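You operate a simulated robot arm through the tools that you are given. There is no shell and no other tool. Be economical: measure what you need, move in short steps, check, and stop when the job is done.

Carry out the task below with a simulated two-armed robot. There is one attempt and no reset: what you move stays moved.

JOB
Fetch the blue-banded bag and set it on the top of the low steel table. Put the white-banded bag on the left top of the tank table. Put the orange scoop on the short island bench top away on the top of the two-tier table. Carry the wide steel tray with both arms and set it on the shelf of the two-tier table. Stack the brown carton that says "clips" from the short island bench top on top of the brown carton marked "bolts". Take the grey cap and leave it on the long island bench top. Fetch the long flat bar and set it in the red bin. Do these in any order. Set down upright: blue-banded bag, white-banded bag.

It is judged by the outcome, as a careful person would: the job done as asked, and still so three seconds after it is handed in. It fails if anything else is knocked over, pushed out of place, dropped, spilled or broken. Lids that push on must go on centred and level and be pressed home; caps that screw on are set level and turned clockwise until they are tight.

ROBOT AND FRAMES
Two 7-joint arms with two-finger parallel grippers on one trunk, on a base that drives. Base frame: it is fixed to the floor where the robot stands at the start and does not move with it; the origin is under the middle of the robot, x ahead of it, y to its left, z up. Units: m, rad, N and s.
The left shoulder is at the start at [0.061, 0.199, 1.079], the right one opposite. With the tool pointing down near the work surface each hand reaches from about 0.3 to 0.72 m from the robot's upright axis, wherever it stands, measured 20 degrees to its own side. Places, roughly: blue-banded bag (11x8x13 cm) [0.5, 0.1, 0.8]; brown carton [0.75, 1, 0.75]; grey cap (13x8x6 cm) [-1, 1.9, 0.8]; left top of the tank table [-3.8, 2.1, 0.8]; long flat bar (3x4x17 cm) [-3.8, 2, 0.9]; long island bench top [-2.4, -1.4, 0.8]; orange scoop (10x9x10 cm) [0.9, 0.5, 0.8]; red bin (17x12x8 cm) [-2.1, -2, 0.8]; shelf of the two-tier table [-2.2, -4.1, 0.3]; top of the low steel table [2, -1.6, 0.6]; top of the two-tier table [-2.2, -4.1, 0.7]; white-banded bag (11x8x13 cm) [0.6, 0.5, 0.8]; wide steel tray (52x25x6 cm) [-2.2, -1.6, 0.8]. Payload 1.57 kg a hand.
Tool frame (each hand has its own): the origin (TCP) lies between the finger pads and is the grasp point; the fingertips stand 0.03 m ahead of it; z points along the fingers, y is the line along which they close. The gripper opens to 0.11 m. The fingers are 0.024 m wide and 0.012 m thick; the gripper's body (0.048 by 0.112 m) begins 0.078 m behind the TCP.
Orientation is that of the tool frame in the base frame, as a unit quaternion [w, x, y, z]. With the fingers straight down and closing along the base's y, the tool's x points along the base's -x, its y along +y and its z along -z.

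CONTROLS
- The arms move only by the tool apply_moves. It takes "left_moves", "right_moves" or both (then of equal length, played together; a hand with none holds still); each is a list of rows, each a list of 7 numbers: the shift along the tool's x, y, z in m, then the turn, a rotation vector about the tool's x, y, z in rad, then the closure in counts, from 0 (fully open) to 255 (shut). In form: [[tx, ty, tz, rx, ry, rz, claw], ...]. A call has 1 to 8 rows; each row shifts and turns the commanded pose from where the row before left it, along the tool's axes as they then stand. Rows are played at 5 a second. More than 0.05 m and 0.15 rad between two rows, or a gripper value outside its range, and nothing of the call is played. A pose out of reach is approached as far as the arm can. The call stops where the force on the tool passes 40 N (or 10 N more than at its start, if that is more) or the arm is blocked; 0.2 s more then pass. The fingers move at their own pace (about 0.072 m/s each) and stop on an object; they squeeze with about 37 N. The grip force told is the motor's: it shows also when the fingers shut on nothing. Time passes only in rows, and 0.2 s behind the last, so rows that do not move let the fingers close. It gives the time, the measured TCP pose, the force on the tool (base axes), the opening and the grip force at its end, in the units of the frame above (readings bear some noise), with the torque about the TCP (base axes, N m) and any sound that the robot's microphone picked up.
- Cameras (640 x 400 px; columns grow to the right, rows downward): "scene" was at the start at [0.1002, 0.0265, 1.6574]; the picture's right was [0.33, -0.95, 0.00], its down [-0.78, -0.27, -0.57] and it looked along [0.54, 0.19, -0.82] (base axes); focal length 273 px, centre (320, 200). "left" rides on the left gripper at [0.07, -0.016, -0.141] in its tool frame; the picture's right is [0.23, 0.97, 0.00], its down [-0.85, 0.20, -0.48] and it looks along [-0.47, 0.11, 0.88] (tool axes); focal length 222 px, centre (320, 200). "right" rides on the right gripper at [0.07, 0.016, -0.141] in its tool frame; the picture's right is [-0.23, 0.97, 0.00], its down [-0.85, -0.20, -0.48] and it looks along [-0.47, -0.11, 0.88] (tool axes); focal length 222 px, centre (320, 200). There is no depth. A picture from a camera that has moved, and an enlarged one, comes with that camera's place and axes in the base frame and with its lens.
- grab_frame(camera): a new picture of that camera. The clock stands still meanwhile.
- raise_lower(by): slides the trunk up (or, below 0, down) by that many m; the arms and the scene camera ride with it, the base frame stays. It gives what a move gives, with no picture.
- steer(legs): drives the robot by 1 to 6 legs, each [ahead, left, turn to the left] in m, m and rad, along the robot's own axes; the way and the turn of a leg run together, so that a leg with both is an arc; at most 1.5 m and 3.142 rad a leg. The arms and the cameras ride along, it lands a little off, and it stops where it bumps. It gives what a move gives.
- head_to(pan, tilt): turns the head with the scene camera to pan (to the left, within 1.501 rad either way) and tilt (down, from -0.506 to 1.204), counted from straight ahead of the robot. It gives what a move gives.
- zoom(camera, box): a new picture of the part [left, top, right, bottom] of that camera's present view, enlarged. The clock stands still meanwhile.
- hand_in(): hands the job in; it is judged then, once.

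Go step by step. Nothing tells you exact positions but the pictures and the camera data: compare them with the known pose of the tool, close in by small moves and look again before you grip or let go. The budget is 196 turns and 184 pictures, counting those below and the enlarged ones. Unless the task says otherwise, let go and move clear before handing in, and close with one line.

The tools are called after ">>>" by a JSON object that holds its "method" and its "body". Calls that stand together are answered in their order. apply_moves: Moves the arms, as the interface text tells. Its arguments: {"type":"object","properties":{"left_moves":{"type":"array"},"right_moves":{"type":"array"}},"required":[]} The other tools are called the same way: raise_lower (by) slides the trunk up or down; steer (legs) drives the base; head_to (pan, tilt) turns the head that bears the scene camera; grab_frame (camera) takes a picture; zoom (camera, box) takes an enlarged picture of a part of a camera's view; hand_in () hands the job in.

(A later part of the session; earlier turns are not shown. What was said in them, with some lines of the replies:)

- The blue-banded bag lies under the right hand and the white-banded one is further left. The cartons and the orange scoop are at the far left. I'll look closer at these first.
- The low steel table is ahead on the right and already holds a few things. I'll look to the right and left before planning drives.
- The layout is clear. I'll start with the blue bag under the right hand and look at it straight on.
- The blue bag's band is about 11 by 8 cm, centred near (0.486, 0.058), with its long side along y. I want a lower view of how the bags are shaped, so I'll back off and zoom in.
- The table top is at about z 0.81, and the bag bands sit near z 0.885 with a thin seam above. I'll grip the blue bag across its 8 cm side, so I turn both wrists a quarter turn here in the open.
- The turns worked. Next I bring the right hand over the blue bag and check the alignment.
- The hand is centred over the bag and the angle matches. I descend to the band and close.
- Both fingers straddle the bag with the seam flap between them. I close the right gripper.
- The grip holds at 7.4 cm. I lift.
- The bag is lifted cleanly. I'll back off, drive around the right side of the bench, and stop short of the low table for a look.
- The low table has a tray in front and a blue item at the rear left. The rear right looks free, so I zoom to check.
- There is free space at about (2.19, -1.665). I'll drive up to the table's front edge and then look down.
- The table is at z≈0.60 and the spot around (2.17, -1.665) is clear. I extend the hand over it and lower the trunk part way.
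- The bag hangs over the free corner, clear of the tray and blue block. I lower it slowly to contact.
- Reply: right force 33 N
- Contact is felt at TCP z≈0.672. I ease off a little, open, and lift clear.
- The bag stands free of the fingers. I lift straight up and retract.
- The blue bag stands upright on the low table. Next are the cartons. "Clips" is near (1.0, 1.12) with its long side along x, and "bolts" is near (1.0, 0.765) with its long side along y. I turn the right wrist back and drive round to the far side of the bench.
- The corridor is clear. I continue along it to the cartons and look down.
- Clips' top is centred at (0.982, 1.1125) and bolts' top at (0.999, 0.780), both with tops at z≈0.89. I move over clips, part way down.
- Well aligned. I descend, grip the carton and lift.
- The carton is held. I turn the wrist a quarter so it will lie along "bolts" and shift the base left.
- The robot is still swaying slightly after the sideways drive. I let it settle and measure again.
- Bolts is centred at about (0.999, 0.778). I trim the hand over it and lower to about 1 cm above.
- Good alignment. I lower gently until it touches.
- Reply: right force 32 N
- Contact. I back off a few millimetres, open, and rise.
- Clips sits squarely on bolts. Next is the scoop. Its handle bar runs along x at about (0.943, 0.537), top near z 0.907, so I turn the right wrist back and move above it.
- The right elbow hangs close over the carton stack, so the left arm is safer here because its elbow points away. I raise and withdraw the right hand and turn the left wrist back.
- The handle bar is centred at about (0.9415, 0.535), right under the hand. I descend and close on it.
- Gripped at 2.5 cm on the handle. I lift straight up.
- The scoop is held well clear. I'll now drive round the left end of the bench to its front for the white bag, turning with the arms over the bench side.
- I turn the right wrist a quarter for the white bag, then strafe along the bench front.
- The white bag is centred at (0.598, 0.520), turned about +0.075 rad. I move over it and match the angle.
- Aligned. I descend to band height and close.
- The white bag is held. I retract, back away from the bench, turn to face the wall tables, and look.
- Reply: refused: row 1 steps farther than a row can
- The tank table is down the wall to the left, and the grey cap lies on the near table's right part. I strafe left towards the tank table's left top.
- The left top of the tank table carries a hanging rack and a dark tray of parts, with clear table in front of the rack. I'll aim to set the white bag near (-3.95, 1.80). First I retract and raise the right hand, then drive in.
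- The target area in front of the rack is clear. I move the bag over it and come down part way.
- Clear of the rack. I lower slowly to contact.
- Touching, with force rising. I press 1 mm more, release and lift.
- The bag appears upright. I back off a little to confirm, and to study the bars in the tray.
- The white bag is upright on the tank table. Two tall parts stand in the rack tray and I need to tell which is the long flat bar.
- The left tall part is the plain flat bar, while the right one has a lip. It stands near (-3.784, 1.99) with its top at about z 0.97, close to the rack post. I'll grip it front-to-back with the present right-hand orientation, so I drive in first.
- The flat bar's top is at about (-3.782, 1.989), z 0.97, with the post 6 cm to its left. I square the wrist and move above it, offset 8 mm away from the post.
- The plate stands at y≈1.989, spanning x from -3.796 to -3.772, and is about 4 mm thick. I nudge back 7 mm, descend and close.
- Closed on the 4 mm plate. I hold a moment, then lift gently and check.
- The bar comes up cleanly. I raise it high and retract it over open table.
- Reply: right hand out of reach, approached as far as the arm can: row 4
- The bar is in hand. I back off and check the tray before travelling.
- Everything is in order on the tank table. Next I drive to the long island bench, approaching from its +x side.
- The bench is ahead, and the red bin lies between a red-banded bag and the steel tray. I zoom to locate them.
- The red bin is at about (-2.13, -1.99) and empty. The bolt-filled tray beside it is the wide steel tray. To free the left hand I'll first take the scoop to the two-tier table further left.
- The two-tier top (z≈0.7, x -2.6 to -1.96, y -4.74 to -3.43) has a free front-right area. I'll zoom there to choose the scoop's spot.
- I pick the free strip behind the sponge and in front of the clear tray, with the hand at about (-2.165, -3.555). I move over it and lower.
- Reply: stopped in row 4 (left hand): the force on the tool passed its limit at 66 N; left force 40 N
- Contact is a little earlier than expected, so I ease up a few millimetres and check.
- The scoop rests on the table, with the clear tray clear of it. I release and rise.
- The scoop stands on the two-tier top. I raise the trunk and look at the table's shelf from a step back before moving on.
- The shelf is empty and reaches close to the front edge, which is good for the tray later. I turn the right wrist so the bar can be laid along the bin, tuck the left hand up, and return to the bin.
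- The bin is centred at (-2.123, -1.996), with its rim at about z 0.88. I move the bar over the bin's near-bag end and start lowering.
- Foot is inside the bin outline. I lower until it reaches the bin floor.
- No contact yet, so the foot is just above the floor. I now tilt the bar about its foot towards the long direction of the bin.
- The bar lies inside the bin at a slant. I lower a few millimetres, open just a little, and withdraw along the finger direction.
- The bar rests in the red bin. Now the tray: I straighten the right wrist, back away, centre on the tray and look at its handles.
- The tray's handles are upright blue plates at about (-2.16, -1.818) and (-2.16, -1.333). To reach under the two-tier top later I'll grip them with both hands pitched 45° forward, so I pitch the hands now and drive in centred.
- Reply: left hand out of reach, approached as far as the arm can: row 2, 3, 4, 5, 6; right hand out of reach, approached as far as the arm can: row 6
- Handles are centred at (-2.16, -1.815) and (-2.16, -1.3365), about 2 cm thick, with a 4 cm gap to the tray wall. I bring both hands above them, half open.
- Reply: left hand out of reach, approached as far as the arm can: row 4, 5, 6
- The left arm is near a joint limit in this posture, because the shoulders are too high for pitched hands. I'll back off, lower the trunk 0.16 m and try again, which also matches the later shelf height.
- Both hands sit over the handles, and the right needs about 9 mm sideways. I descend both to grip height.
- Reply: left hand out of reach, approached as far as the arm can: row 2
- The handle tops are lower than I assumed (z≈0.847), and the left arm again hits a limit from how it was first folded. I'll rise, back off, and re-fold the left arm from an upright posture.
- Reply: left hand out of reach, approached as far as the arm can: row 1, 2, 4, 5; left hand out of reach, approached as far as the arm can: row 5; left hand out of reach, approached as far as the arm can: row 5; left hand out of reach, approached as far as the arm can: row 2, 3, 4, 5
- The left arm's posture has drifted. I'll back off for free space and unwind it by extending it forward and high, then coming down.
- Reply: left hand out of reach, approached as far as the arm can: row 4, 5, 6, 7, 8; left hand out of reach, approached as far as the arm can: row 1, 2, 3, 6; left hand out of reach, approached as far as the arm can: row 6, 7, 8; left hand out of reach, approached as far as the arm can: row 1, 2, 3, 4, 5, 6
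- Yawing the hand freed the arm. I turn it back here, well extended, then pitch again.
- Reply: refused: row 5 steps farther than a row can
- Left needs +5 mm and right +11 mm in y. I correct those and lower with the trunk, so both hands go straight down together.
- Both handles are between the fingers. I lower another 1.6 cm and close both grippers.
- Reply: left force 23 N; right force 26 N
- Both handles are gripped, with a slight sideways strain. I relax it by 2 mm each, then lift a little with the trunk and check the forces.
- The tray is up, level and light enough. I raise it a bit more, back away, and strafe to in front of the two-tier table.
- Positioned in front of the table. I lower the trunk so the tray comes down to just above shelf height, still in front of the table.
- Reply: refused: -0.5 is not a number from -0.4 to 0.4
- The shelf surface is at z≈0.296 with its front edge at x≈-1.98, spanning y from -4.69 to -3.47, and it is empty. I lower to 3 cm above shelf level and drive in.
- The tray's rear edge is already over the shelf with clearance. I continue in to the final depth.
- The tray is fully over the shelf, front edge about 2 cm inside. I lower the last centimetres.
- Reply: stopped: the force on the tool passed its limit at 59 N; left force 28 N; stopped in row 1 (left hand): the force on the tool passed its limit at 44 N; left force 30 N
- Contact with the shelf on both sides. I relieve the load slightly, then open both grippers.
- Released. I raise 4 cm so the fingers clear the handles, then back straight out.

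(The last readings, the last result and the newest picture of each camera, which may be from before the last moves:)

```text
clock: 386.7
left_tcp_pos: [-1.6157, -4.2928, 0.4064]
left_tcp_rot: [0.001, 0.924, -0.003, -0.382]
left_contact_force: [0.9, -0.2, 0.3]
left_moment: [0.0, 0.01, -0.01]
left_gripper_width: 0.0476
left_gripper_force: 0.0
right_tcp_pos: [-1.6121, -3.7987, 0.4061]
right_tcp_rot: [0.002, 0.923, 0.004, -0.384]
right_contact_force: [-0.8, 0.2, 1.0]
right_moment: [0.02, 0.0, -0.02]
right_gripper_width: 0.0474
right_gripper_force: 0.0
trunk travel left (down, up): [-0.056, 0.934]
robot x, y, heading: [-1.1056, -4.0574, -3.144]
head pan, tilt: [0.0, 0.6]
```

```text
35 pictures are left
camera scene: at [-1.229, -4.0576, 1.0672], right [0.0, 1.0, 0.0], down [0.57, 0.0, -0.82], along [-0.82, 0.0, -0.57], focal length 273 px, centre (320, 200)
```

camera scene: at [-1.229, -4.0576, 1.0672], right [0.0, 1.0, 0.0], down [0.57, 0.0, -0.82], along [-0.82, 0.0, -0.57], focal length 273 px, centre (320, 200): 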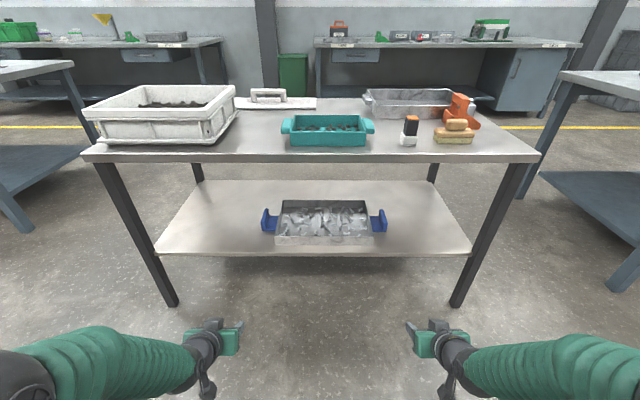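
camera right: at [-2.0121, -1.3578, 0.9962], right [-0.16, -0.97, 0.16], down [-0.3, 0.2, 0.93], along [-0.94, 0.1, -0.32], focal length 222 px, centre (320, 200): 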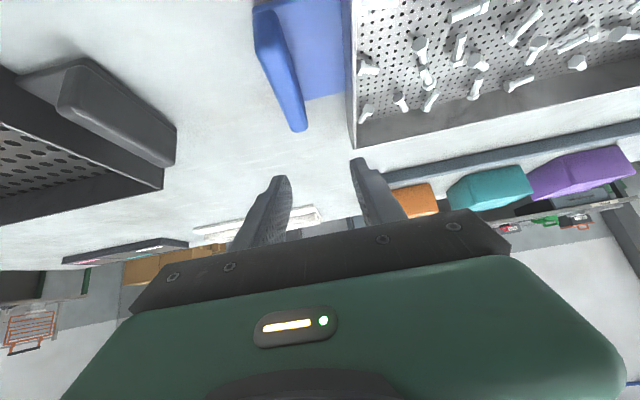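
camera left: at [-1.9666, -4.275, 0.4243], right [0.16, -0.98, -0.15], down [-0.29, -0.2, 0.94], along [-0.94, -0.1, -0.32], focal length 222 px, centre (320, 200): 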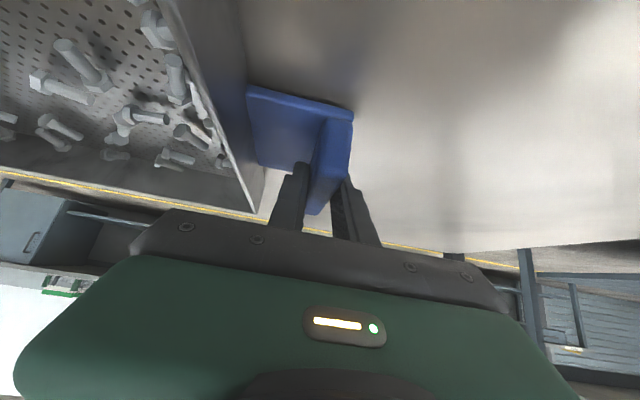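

The tray sits on the shelf. Last item is the grey cap: I raise the trunk, straighten the hands, and drive to the wall table.

>>> {"method": "raise_lower", "body": {"by": 0.4}}

>>> {"method": "raise_lower", "body": {"by": 0.22}}

>>> {"method": "apply_moves", "body": {"left_moves": [[0, 0, 0, 0, 0.13, 0, 0], [0, 0, 0, 0, 0.13, 0, 0], [0, 0, 0, 0, 0.13, 0, 0], [0, 0, 0, 0, 0.13, 0, 0], [0, 0, 0, 0, 0.13, 0, 0], [0, 0, 0, 0, 0.135, 0, 0]], "right_moves": [[0, 0, 0, 0, 0.13, 0, 0], [0, 0, 0, 0, 0.13, 0, 0], [0, 0, 0, 0, 0.13, 0, 0], [0, 0, 0, 0, 0.13, 0, 0], [0, 0, 0, 0, 0.13, 0, 0], [0, 0, 0, 0, 0.135, 0, 0]]}}

>>> {"method": "steer", "body": {"legs": [[0, -1.5, 0], [0, -1.5, 0], [0, -1.4, 0], [0, 0, -1.57]]}}

>>> {"method": "head_to", "body": {"pan": 0.0, "tilt": 0.5}}

>>> {"method": "grab_frame", "body": {"camera": "scene"}}

```text
clock: 390.6
left_tcp_pos: [-1.6167, -4.2937, 0.8057]
left_tcp_rot: [0.002, 0.924, -0.003, -0.383]
left_contact_force: [0.1, 0.5, 0.2]
left_moment: [-0.01, 0.01, -0.01]
left_gripper_width: 0.0473
left_gripper_force: 0.2
right_tcp_pos: [-1.6122, -3.7989, 0.8064]
right_tcp_rot: [0.001, 0.923, 0.004, -0.384]
right_contact_force: [0.0, 0.2, 0.6]
right_moment: [0.01, 0.02, 0.0]
right_gripper_width: 0.0473
right_gripper_force: 0.0
trunk travel left (down, up): [-0.456, 0.534]
robot x, y, heading: [-1.1103, -4.057, -3.145]
head pan, tilt: [0.0, 0.6]
```

```text
clock: 392.9
left_tcp_pos: [-1.6157, -4.2923, 1.0253]
left_tcp_rot: [0.001, 0.924, -0.003, -0.383]
left_contact_force: [-0.2, -0.2, 0.3]
left_moment: [0.0, 0.03, 0.0]
left_gripper_width: 0.0478
left_gripper_force: 0.1
right_tcp_pos: [-1.6116, -3.7986, 1.0266]
right_tcp_rot: [0.002, 0.923, 0.004, -0.384]
right_contact_force: [1.3, -0.1, 0.3]
right_moment: [0.01, 0.0, -0.03]
right_gripper_width: 0.0474
right_gripper_force: 0.1
trunk travel left (down, up): [-0.676, 0.314]
robot x, y, heading: [-1.1055, -4.0624, -3.142]
head pan, tilt: [0.0, 0.6]
```

```text
clock: 394.3
left_tcp_pos: [-1.6187, -4.2929, 1.0243]
left_tcp_rot: [0.003, 1.0, -0.002, 0.001]
left_contact_force: [-0.2, -0.6, -0.4]
left_moment: [0.01, -0.02, -0.02]
left_gripper_width: 0.1101
left_gripper_force: 0.2
right_tcp_pos: [-1.615, -3.799, 1.0252]
right_tcp_rot: [0.0, 1.0, 0.004, -0.001]
right_contact_force: [-1.2, 0.1, -0.6]
right_moment: [0.0, -0.05, -0.01]
right_gripper_width: 0.11
right_gripper_force: 0.2
trunk travel left (down, up): [-0.676, 0.314]
robot x, y, heading: [-1.1067, -4.0594, -3.143]
head pan, tilt: [0.0, 0.6]
```

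```text
clock: 419.1
left_tcp_pos: [-1.2142, 0.8485, 1.0258]
left_tcp_rot: [-0.001, -0.687, 0.727, 0.002]
left_contact_force: [-0.4, -0.1, -0.3]
left_moment: [-0.02, 0.02, 0.01]
left_gripper_width: 0.11
left_gripper_force: 0.0
right_tcp_pos: [-0.7197, 0.8198, 1.0261]
right_tcp_rot: [0.001, -0.691, 0.723, 0.001]
right_contact_force: [0.1, -0.8, 0.1]
right_moment: [0.06, -0.02, 0.01]
right_gripper_width: 0.11
right_gripper_force: 0.1
trunk travel left (down, up): [-0.676, 0.314]
robot x, y, heading: [-1.0074, 0.3282, 1.521]
head pan, tilt: [0.0, 0.6]
```

```text
clock: 419.8
left_tcp_pos: [-1.2133, 0.8473, 1.0286]
left_tcp_rot: [-0.001, -0.687, 0.727, 0.002]
left_contact_force: [-0.3, -0.4, 0.5]
left_moment: [0.0, 0.04, -0.02]
left_gripper_width: 0.1101
left_gripper_force: 0.1
right_tcp_pos: [-0.7199, 0.8182, 1.0262]
right_tcp_rot: [0.001, -0.691, 0.723, 0.002]
right_contact_force: [0.3, 0.7, 0.7]
right_moment: [0.0, -0.02, 0.01]
right_gripper_width: 0.1101
right_gripper_force: 0.0
trunk travel left (down, up): [-0.676, 0.314]
robot x, y, heading: [-1.006, 0.3289, 1.518]
head pan, tilt: [0.0, 0.499]
```

```text
34 pictures are left
camera scene: at [-0.9994, 0.4553, 1.6962], right [1.0, -0.05, 0.0], down [-0.03, -0.48, -0.88], along [0.05, 0.88, -0.48], focal length 273 px, centre (320, 200)
```

scene: 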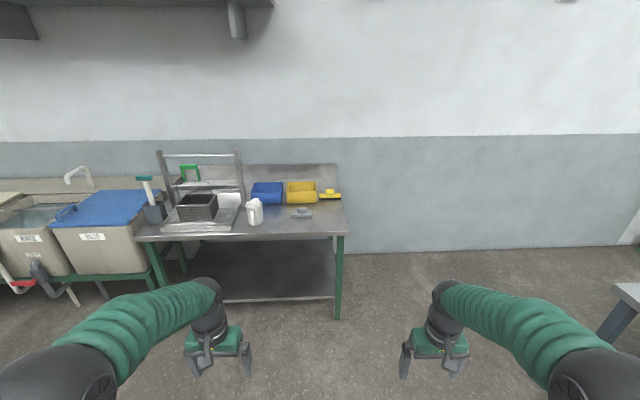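

>>> {"method": "zoom", "body": {"camera": "scene", "box": [220, 170, 360, 250]}}

```text
4.57 times, centred on (290, 210) of scene
camera zoom: at [-0.9994, 0.4553, 1.6962], right [1.0, -0.05, 0.0], down [-0.03, -0.48, -0.88], along [0.05, 0.88, -0.48], focal length 1247 px, centre (457, 154)
```

zoom: 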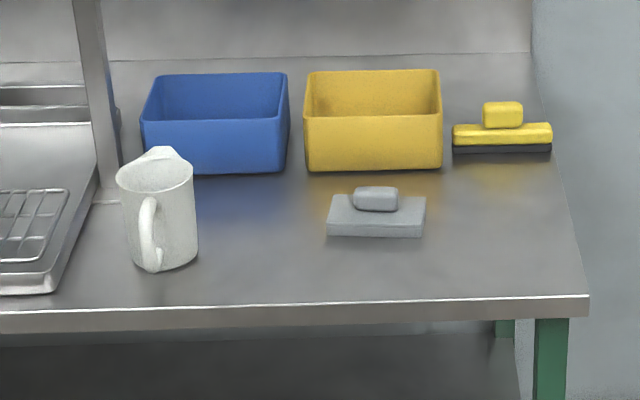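

The grey cap is a block with a grip knob, at about (-1.032, 1.889). I'll use the left hand so the right stays clear of the drying rack, driving in slightly to the right of it.

>>> {"method": "steer", "body": {"legs": [[0, 0, 0.053], [0.1, -0.208, 0], [0.93, 0, 0]]}}

>>> {"method": "head_to", "body": {"pan": 0.2, "tilt": 0.9}}

>>> {"method": "grab_frame", "body": {"camera": "scene"}}

>>> {"method": "grab_frame", "body": {"camera": "left"}}

```text
clock: 426.4
left_tcp_pos: [-1.0127, 1.8631, 1.0275]
left_tcp_rot: [-0.002, -0.7, 0.714, 0.002]
left_contact_force: [-0.6, -0.2, 1.1]
left_moment: [0.02, 0.0, 0.02]
left_gripper_width: 0.1099
left_gripper_force: 0.0
right_tcp_pos: [-0.5188, 1.8531, 1.0273]
right_tcp_rot: [0.003, -0.704, 0.711, 0.002]
right_contact_force: [-0.2, 0.2, 0.4]
right_moment: [0.0, 0.0, 0.02]
right_gripper_width: 0.1097
right_gripper_force: 0.0
trunk travel left (down, up): [-0.676, 0.314]
robot x, y, heading: [-0.7861, 1.3532, 1.56]
head pan, tilt: [0.0, 0.499]
```

```text
clock: 427.2
left_tcp_pos: [-1.0122, 1.8632, 1.0277]
left_tcp_rot: [0.0, -0.7, 0.715, 0.003]
left_contact_force: [-0.5, 0.1, -0.4]
left_moment: [0.01, 0.02, -0.01]
left_gripper_width: 0.1102
left_gripper_force: 0.0
right_tcp_pos: [-0.5182, 1.8526, 1.0263]
right_tcp_rot: [0.002, -0.704, 0.71, 0.002]
right_contact_force: [0.1, 0.0, -1.2]
right_moment: [0.03, 0.0, 0.01]
right_gripper_width: 0.1101
right_gripper_force: 0.0
trunk travel left (down, up): [-0.676, 0.314]
robot x, y, heading: [-0.7857, 1.356, 1.556]
head pan, tilt: [0.201, 0.901]
```

```text
32 pictures are left
camera scene: at [-0.8001, 1.4638, 1.6625], right [0.98, 0.18, 0.0], down [0.14, -0.77, -0.62], along [-0.11, 0.61, -0.78], focal length 273 px, centre (320, 200)
```

scene: 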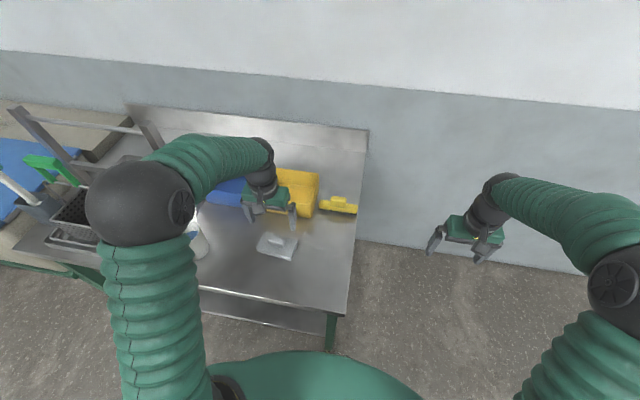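

```text
31 pictures are left
camera left: at [-0.9973, 1.7923, 1.1689], right [-0.98, -0.21, 0.0], down [-0.18, 0.86, 0.48], along [-0.1, 0.47, -0.88], focal length 222 px, centre (320, 200)
```

left: 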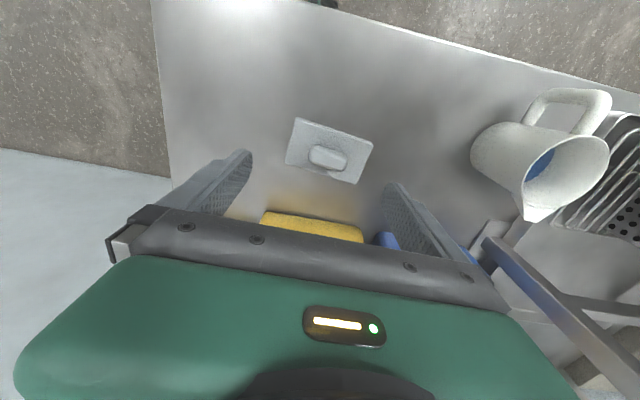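

>>> {"method": "zoom", "body": {"camera": "left", "box": [260, 100, 400, 200]}}

```text
4.00 times, centred on (330, 150) of left
camera zoom: at [-0.9973, 1.7923, 1.1689], right [-0.98, -0.21, 0.0], down [-0.18, 0.86, 0.48], along [-0.1, 0.47, -0.88], focal length 888 px, centre (280, 400)
```

zoom: 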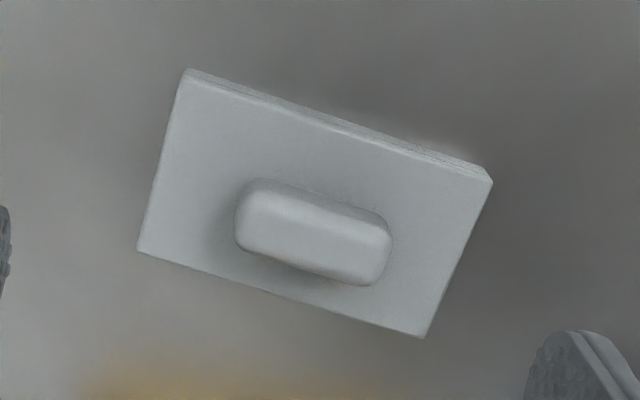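

>>> {"method": "apply_moves", "body": {"left_moves": [[0, 0, 0, 0, 0, 0.096, 0], [-0.0259, 0.0216, 0.02, 0, 0, 0, 0], [0, 0, 0.045, 0, 0, 0, 0], [0, 0, 0.045, 0, 0, 0, 0], [0, 0, 0, 0, 0, 0, 0]]}}

>>> {"method": "zoom", "body": {"camera": "left", "box": [200, 80, 440, 240]}}

>>> {"method": "zoom", "body": {"camera": "scene", "box": [190, 150, 370, 290]}}

```text
clock: 428.4
left_tcp_pos: [-1.031, 1.8943, 0.9192]
left_tcp_rot: [0.0, -0.664, 0.748, 0.003]
left_contact_force: [-0.8, 0.7, -0.7]
left_moment: [0.02, -0.04, -0.01]
left_gripper_width: 0.1099
left_gripper_force: 0.0
right_tcp_pos: [-0.5192, 1.8504, 1.0272]
right_tcp_rot: [0.002, -0.704, 0.71, 0.002]
right_contact_force: [0.0, 0.2, -0.2]
right_moment: [-0.02, 0.01, -0.02]
right_gripper_width: 0.1102
right_gripper_force: 0.0
trunk travel left (down, up): [-0.676, 0.314]
robot x, y, heading: [-0.7849, 1.3532, 1.553]
head pan, tilt: [0.201, 0.901]
```

```text
2.50 times, centred on (320, 160) of left
camera zoom: at [-1.0214, 1.822, 1.0593], right [-0.99, -0.11, 0.0], down [-0.1, 0.87, 0.48], along [-0.06, 0.48, -0.88], focal length 555 px, centre (320, 300)
```

zoom: 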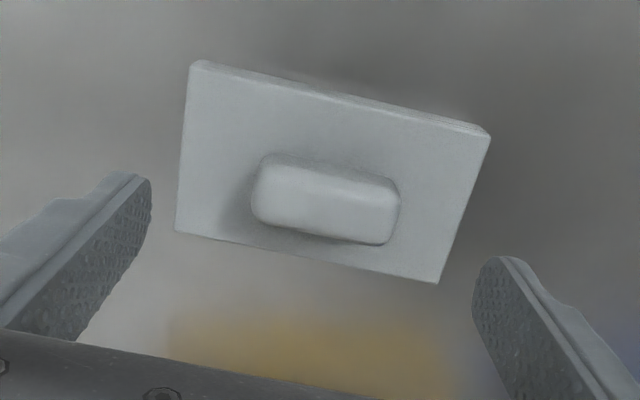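

```text
2.86 times, centred on (280, 220) of scene
camera zoom: at [-0.8001, 1.464, 1.6624], right [0.98, 0.18, 0.0], down [0.14, -0.77, -0.62], along [-0.11, 0.61, -0.79], focal length 780 px, centre (434, 143)
```

zoom: 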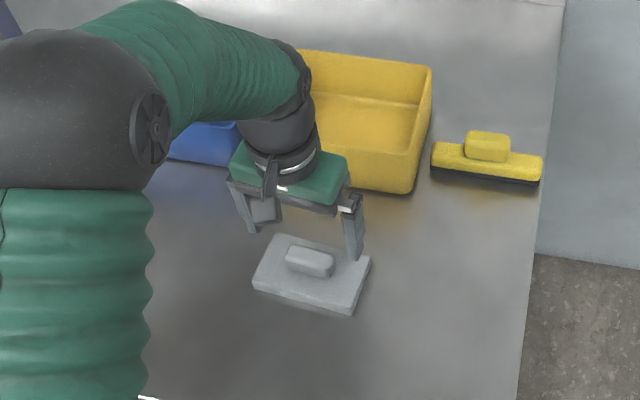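

The knob is centred between the fingers. I descend and close on it.

>>> {"method": "apply_moves", "body": {"left_moves": [[0, 0, 0.03, 0, 0, 0, 0], [0, 0, 0.022, 0, 0, 0, 0], [0, 0, 0, 0, 0, 0, 100], [0, 0, 0, 0, 0, 0, 180], [0, 0, 0, 0, 0, 0, 255], [0, 0, 0, 0, 0, 0, 255], [0, 0, 0, 0, 0, 0, 255]]}}

>>> {"method": "zoom", "body": {"camera": "left", "box": [200, 80, 440, 240]}}

```text
clock: 430.1
left_tcp_pos: [-1.0333, 1.8937, 0.8653]
left_tcp_rot: [-0.001, -0.664, 0.748, 0.003]
left_contact_force: [0.1, 0.1, 2.3]
left_moment: [-0.01, -0.09, 0.03]
left_gripper_width: 0.0587
left_gripper_force: 36.7
right_tcp_pos: [-0.5193, 1.8511, 1.0273]
right_tcp_rot: [0.003, -0.704, 0.71, 0.002]
right_contact_force: [-0.2, 0.4, -0.5]
right_moment: [-0.03, -0.03, 0.0]
right_gripper_width: 0.1102
right_gripper_force: 0.1
trunk travel left (down, up): [-0.676, 0.314]
robot x, y, heading: [-0.7893, 1.3537, 1.56]
head pan, tilt: [0.201, 0.901]
```

```text
2.50 times, centred on (320, 160) of left
camera zoom: at [-1.0241, 1.8226, 1.0065], right [-0.99, -0.11, 0.0], down [-0.1, 0.87, 0.48], along [-0.06, 0.48, -0.88], focal length 555 px, centre (320, 300)
```

zoom: 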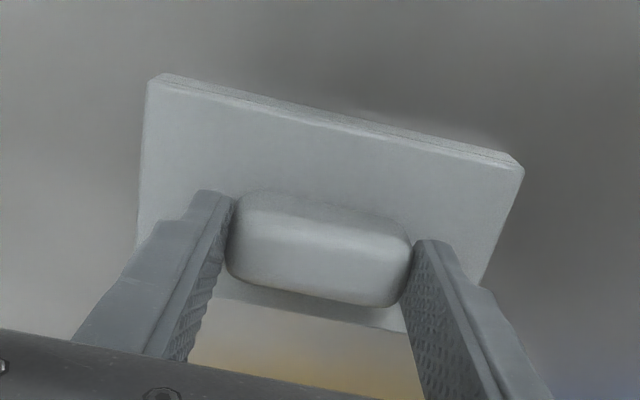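

Gripped firmly on the knob. I lift and check.

>>> {"method": "apply_moves", "body": {"left_moves": [[0, 0, -0.02, 0, 0, 0, 255], [0, 0, -0.04, 0, 0, 0, 255], [0, 0, -0.045, 0, 0, 0, 255], [0, 0, -0.045, 0, 0, 0, 255]]}}

>>> {"method": "zoom", "body": {"camera": "left", "box": [200, 80, 440, 240]}}

```text
clock: 431.1
left_tcp_pos: [-1.0298, 1.8912, 1.0173]
left_tcp_rot: [-0.001, -0.664, 0.747, 0.002]
left_contact_force: [1.2, -0.2, -0.9]
left_moment: [0.0, -0.01, -0.03]
left_gripper_width: 0.0583
left_gripper_force: 37.1
right_tcp_pos: [-0.5189, 1.8503, 1.0269]
right_tcp_rot: [0.004, -0.704, 0.71, 0.003]
right_contact_force: [0.3, 0.3, -0.4]
right_moment: [-0.02, -0.03, 0.0]
right_gripper_width: 0.1102
right_gripper_force: 0.1
trunk travel left (down, up): [-0.676, 0.314]
robot x, y, heading: [-0.7879, 1.3571, 1.552]
head pan, tilt: [0.201, 0.901]
```

```text
2.50 times, centred on (320, 160) of left
camera zoom: at [-1.0211, 1.8189, 1.1581], right [-0.99, -0.11, 0.0], down [-0.1, 0.87, 0.48], along [-0.06, 0.48, -0.88], focal length 555 px, centre (320, 300)
```

zoom: 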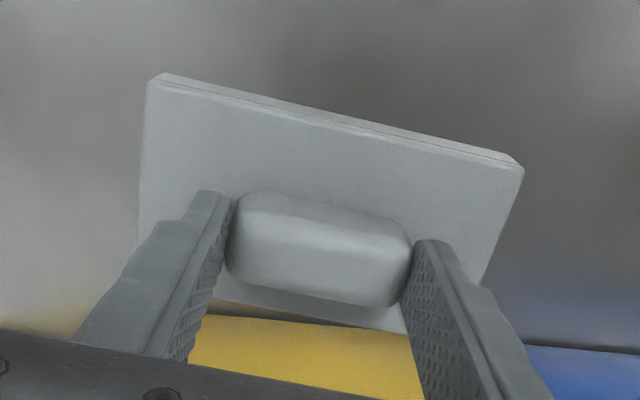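

The cap is held level. I drive back to the long island bench, aiming for the space the tray left.

>>> {"method": "steer", "body": {"legs": [[-0.85, 0, 0], [0, 0, 1.587], [0, 1.0, 0], [0, 0.85, 0], [0.55, 0, 0]]}}

>>> {"method": "head_to", "body": {"pan": 0.1, "tilt": 0.7}}

>>> {"method": "grab_frame", "body": {"camera": "scene"}}

```text
clock: 451.0
left_tcp_pos: [-1.8084, -1.6289, 1.0172]
left_tcp_rot: [0.002, 1.0, -0.022, -0.002]
left_contact_force: [0.9, -1.0, 0.2]
left_moment: [0.05, 0.01, 0.0]
left_gripper_width: 0.0587
left_gripper_force: 37.3
right_tcp_pos: [-1.805, -1.1149, 1.0275]
right_tcp_rot: [0.0, 0.999, 0.032, -0.003]
right_contact_force: [0.5, -0.4, 0.1]
right_moment: [-0.03, 0.0, -0.05]
right_gripper_width: 0.1098
right_gripper_force: 0.2
trunk travel left (down, up): [-0.676, 0.314]
robot x, y, heading: [-1.2921, -1.3461, -3.082]
head pan, tilt: [0.201, 0.901]
```

```text
clock: 451.7
left_tcp_pos: [-1.8082, -1.6275, 1.0174]
left_tcp_rot: [0.003, 1.0, -0.021, -0.002]
left_contact_force: [0.2, 0.1, -0.2]
left_moment: [0.0, 0.0, 0.01]
left_gripper_width: 0.0586
left_gripper_force: 37.2
right_tcp_pos: [-1.8037, -1.1147, 1.0283]
right_tcp_rot: [0.0, 0.999, 0.032, -0.003]
right_contact_force: [0.4, 0.7, 0.1]
right_moment: [0.01, 0.0, 0.0]
right_gripper_width: 0.11
right_gripper_force: 0.0
trunk travel left (down, up): [-0.676, 0.314]
robot x, y, heading: [-1.2901, -1.3459, -3.087]
head pan, tilt: [0.099, 0.7]
```

```text
25 pictures are left
camera scene: at [-1.409, -1.3604, 1.6785], right [-0.16, 0.99, 0.0], down [0.64, 0.1, -0.76], along [-0.75, -0.12, -0.65], focal length 273 px, centre (320, 200)
```

scene: 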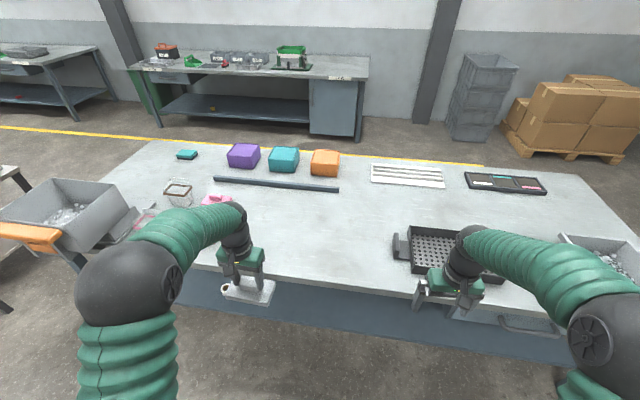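

>>> {"method": "steer", "body": {"legs": [[0, 0, -0.055], [0.34, 0, 0]]}}

>>> {"method": "head_to", "body": {"pan": 0.1, "tilt": 0.95}}

>>> {"method": "grab_frame", "body": {"camera": "scene"}}

```text
clock: 454.4
left_tcp_pos: [-2.1537, -1.6097, 1.0174]
left_tcp_rot: [0.002, 0.999, -0.042, -0.003]
left_contact_force: [-0.6, 0.4, -0.5]
left_moment: [-0.01, 0.0, 0.01]
left_gripper_width: 0.0586
left_gripper_force: 37.0
right_tcp_pos: [-2.1298, -1.0976, 1.0286]
right_tcp_rot: [-0.001, 1.0, 0.011, -0.004]
right_contact_force: [0.2, -0.4, 0.4]
right_moment: [0.01, -0.01, -0.01]
right_gripper_width: 0.11
right_gripper_force: 0.0
trunk travel left (down, up): [-0.676, 0.314]
robot x, y, heading: [-1.6261, -1.3502, -3.125]
head pan, tilt: [0.099, 0.7]
```

```text
clock: 455.1
left_tcp_pos: [-2.1551, -1.6102, 1.0172]
left_tcp_rot: [0.003, 0.999, -0.042, -0.002]
left_contact_force: [-0.5, 0.5, -0.6]
left_moment: [0.02, -0.02, 0.01]
left_gripper_width: 0.0586
left_gripper_force: 36.4
right_tcp_pos: [-2.1296, -1.0962, 1.0282]
right_tcp_rot: [0.0, 1.0, 0.012, -0.005]
right_contact_force: [0.3, 0.5, -0.3]
right_moment: [-0.02, 0.01, 0.01]
right_gripper_width: 0.11
right_gripper_force: 0.2
trunk travel left (down, up): [-0.676, 0.314]
robot x, y, heading: [-1.6215, -1.3492, -3.124]
head pan, tilt: [0.099, 0.949]
```

```text
24 pictures are left
camera scene: at [-1.7342, -1.3576, 1.6588], right [-0.11, 0.99, 0.0], down [0.81, 0.09, -0.58], along [-0.58, -0.07, -0.81], focal length 273 px, centre (320, 200)
```

scene: 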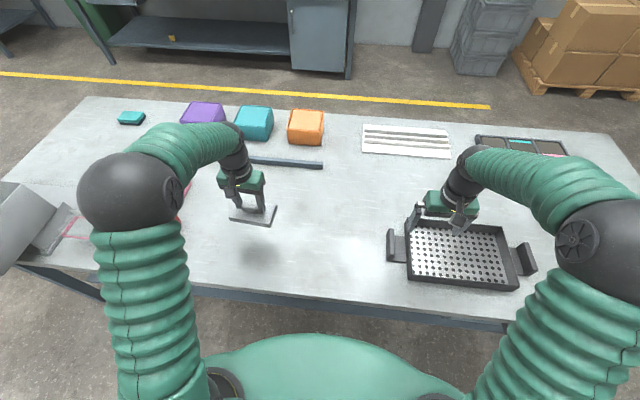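

The spot below is clear. I lower the cap to the bench.

>>> {"method": "apply_moves", "body": {"left_moves": [[0, 0, 0.045, 0, 0, 0, 255], [0, 0, 0.045, 0, 0, 0, 255], [0, 0, 0.04, 0, 0, 0, 255], [0, 0, 0.01, 0, 0, 0, 255], [0, 0, 0, 0, 0, 0, 255]]}}

>>> {"method": "apply_moves", "body": {"left_moves": [[0, 0, 0.005, 0, 0, 0, 255], [0, 0, 0.003, 0, 0, 0, 255], [0, 0, 0.002, 0, 0, 0, 255]]}}

```text
clock: 456.3
left_tcp_pos: [-2.1557, -1.6126, 0.8768]
left_tcp_rot: [0.003, 0.999, -0.042, -0.002]
left_contact_force: [0.0, -0.7, 0.7]
left_moment: [-0.02, 0.02, 0.02]
left_gripper_width: 0.0587
left_gripper_force: 36.7
right_tcp_pos: [-2.129, -1.0977, 1.0277]
right_tcp_rot: [0.0, 1.0, 0.011, -0.004]
right_contact_force: [-0.8, 0.7, 0.1]
right_moment: [0.01, 0.01, 0.02]
right_gripper_width: 0.1098
right_gripper_force: 0.1
trunk travel left (down, up): [-0.676, 0.314]
robot x, y, heading: [-1.6248, -1.3489, -3.124]
head pan, tilt: [0.099, 0.949]
```

```text
clock: 457.1
left_tcp_pos: [-2.154, -1.6103, 0.867]
left_tcp_rot: [0.002, 0.999, -0.042, -0.003]
left_contact_force: [-0.9, 0.1, -0.7]
left_moment: [0.02, -0.01, -0.01]
left_gripper_width: 0.0585
left_gripper_force: 37.3
right_tcp_pos: [-2.1289, -1.0978, 1.0288]
right_tcp_rot: [0.001, 1.0, 0.011, -0.004]
right_contact_force: [-0.6, -0.1, -0.3]
right_moment: [0.01, 0.04, -0.01]
right_gripper_width: 0.1097
right_gripper_force: 0.1
trunk travel left (down, up): [-0.676, 0.314]
robot x, y, heading: [-1.6278, -1.3521, -3.122]
head pan, tilt: [0.099, 0.949]
```

>>> {"method": "apply_moves", "body": {"left_moves": [[0, 0, 0.003, 0, 0, 0, 255], [0, 0, 0.002, 0, 0, 0, 255], [0, 0, 0.002, 0, 0, 0, 255]]}}

```text
clock: 457.9
left_tcp_pos: [-2.1556, -1.6108, 0.8661]
left_tcp_rot: [0.004, 0.999, -0.042, -0.006]
left_contact_force: [1.4, -3.7, 30.9]
left_moment: [-0.04, -0.39, -0.04]
left_gripper_width: 0.0586
left_gripper_force: 36.7
right_tcp_pos: [-2.1273, -1.0973, 1.0307]
right_tcp_rot: [0.0, 1.0, 0.011, -0.006]
right_contact_force: [0.0, -0.8, 0.0]
right_moment: [-0.01, -0.02, -0.01]
right_gripper_width: 0.11
right_gripper_force: 0.1
trunk travel left (down, up): [-0.676, 0.314]
robot x, y, heading: [-1.6249, -1.3492, -3.123]
head pan, tilt: [0.099, 0.949]
```

Down on the bench. I ease off, release, and lift clear.

>>> {"method": "apply_moves", "body": {"left_moves": [[0, 0, -0.005, 0, 0, 0, 255], [0, 0, 0, 0, 0, 0, 170], [0, 0, 0, 0, 0, 0, 60], [0, 0, 0, 0, 0, 0, 0], [0, 0, 0, 0, 0, 0, 0], [0, 0, -0.03, 0, 0, 0, 0], [0, 0, -0.045, 0, 0, 0, 0], [0, 0, -0.045, 0, 0, 0, 0]]}}

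>>> {"method": "apply_moves", "body": {"left_moves": [[0, 0, -0.045, 0, 0, 0, 0], [0, 0, -0.01, 0, 0, 0, 0]]}}

>>> {"method": "steer", "body": {"legs": [[-0.5, 0, 0]]}}

>>> {"method": "head_to", "body": {"pan": 0.2, "tilt": 0.65}}

>>> {"method": "grab_frame", "body": {"camera": "scene"}}

```text
clock: 459.7
left_tcp_pos: [-2.1513, -1.6107, 0.9867]
left_tcp_rot: [0.003, 0.999, -0.042, -0.003]
left_contact_force: [0.2, 0.0, 0.0]
left_moment: [0.04, 0.05, -0.02]
left_gripper_width: 0.11
left_gripper_force: 0.0
right_tcp_pos: [-2.128, -1.0972, 1.0287]
right_tcp_rot: [0.0, 1.0, 0.011, -0.005]
right_contact_force: [-0.8, -0.2, 0.3]
right_moment: [-0.01, -0.02, 0.01]
right_gripper_width: 0.1101
right_gripper_force: 0.1
trunk travel left (down, up): [-0.676, 0.314]
robot x, y, heading: [-1.628, -1.35, -3.126]
head pan, tilt: [0.099, 0.949]
```

```text
clock: 460.3
left_tcp_pos: [-2.1553, -1.6104, 1.0404]
left_tcp_rot: [0.002, 0.999, -0.042, -0.003]
left_contact_force: [0.0, 0.1, -0.1]
left_moment: [0.01, 0.0, 0.0]
left_gripper_width: 0.1098
left_gripper_force: 0.1
right_tcp_pos: [-2.129, -1.0965, 1.0276]
right_tcp_rot: [0.0, 1.0, 0.011, -0.005]
right_contact_force: [0.3, 0.0, -0.2]
right_moment: [0.01, -0.01, 0.01]
right_gripper_width: 0.1098
right_gripper_force: 0.1
trunk travel left (down, up): [-0.676, 0.314]
robot x, y, heading: [-1.6274, -1.3469, -3.126]
head pan, tilt: [0.099, 0.949]
```

```text
clock: 463.2
left_tcp_pos: [-1.6715, -1.5993, 1.0383]
left_tcp_rot: [0.003, 0.999, -0.046, -0.002]
left_contact_force: [0.1, -0.6, -1.3]
left_moment: [-0.02, 0.01, -0.01]
left_gripper_width: 0.1099
left_gripper_force: 0.0
right_tcp_pos: [-1.6416, -1.0873, 1.0285]
right_tcp_rot: [0.0, 1.0, 0.007, -0.005]
right_contact_force: [-0.7, -0.7, -0.7]
right_moment: [0.03, 0.01, -0.02]
right_gripper_width: 0.1099
right_gripper_force: 0.1
trunk travel left (down, up): [-0.676, 0.314]
robot x, y, heading: [-1.1456, -1.3431, -3.133]
head pan, tilt: [0.099, 0.949]
```

```text
clock: 464.0
left_tcp_pos: [-1.6682, -1.6013, 1.0406]
left_tcp_rot: [0.003, 0.999, -0.047, -0.004]
left_contact_force: [0.2, -0.4, 0.2]
left_moment: [-0.01, -0.03, 0.0]
left_gripper_width: 0.11
left_gripper_force: 0.0
right_tcp_pos: [-1.6365, -1.0867, 1.0297]
right_tcp_rot: [0.001, 1.0, 0.007, -0.005]
right_contact_force: [-0.3, -0.9, 0.0]
right_moment: [-0.02, 0.0, 0.0]
right_gripper_width: 0.1101
right_gripper_force: 0.1
trunk travel left (down, up): [-0.676, 0.314]
robot x, y, heading: [-1.1412, -1.3428, -3.135]
head pan, tilt: [0.201, 0.649]
```

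```text
23 pictures are left
camera scene: at [-1.2577, -1.3612, 1.683], right [-0.21, 0.98, 0.0], down [0.59, 0.12, -0.8], along [-0.78, -0.16, -0.61], focal length 273 px, centre (320, 200)
```

scene: 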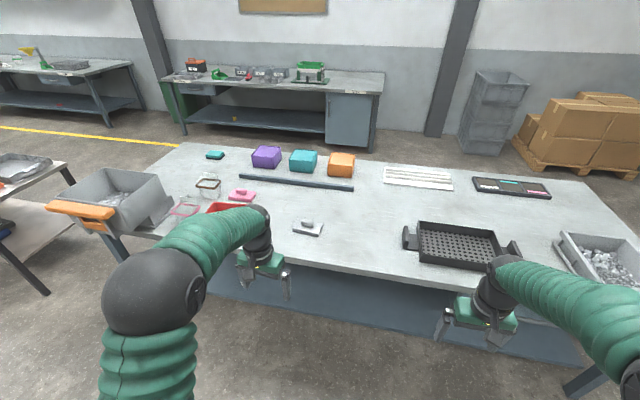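

The cap rests on the long island bench, and the other jobs were checked as they were done. Both hands are empty and clear, so I hand in.

>>> {"method": "hand_in", "body": {}}

```text
The job is handed in.
```

All seven jobs are done and handed in; the flat bar is in the red bin but leans on the rim rather than lying flat.
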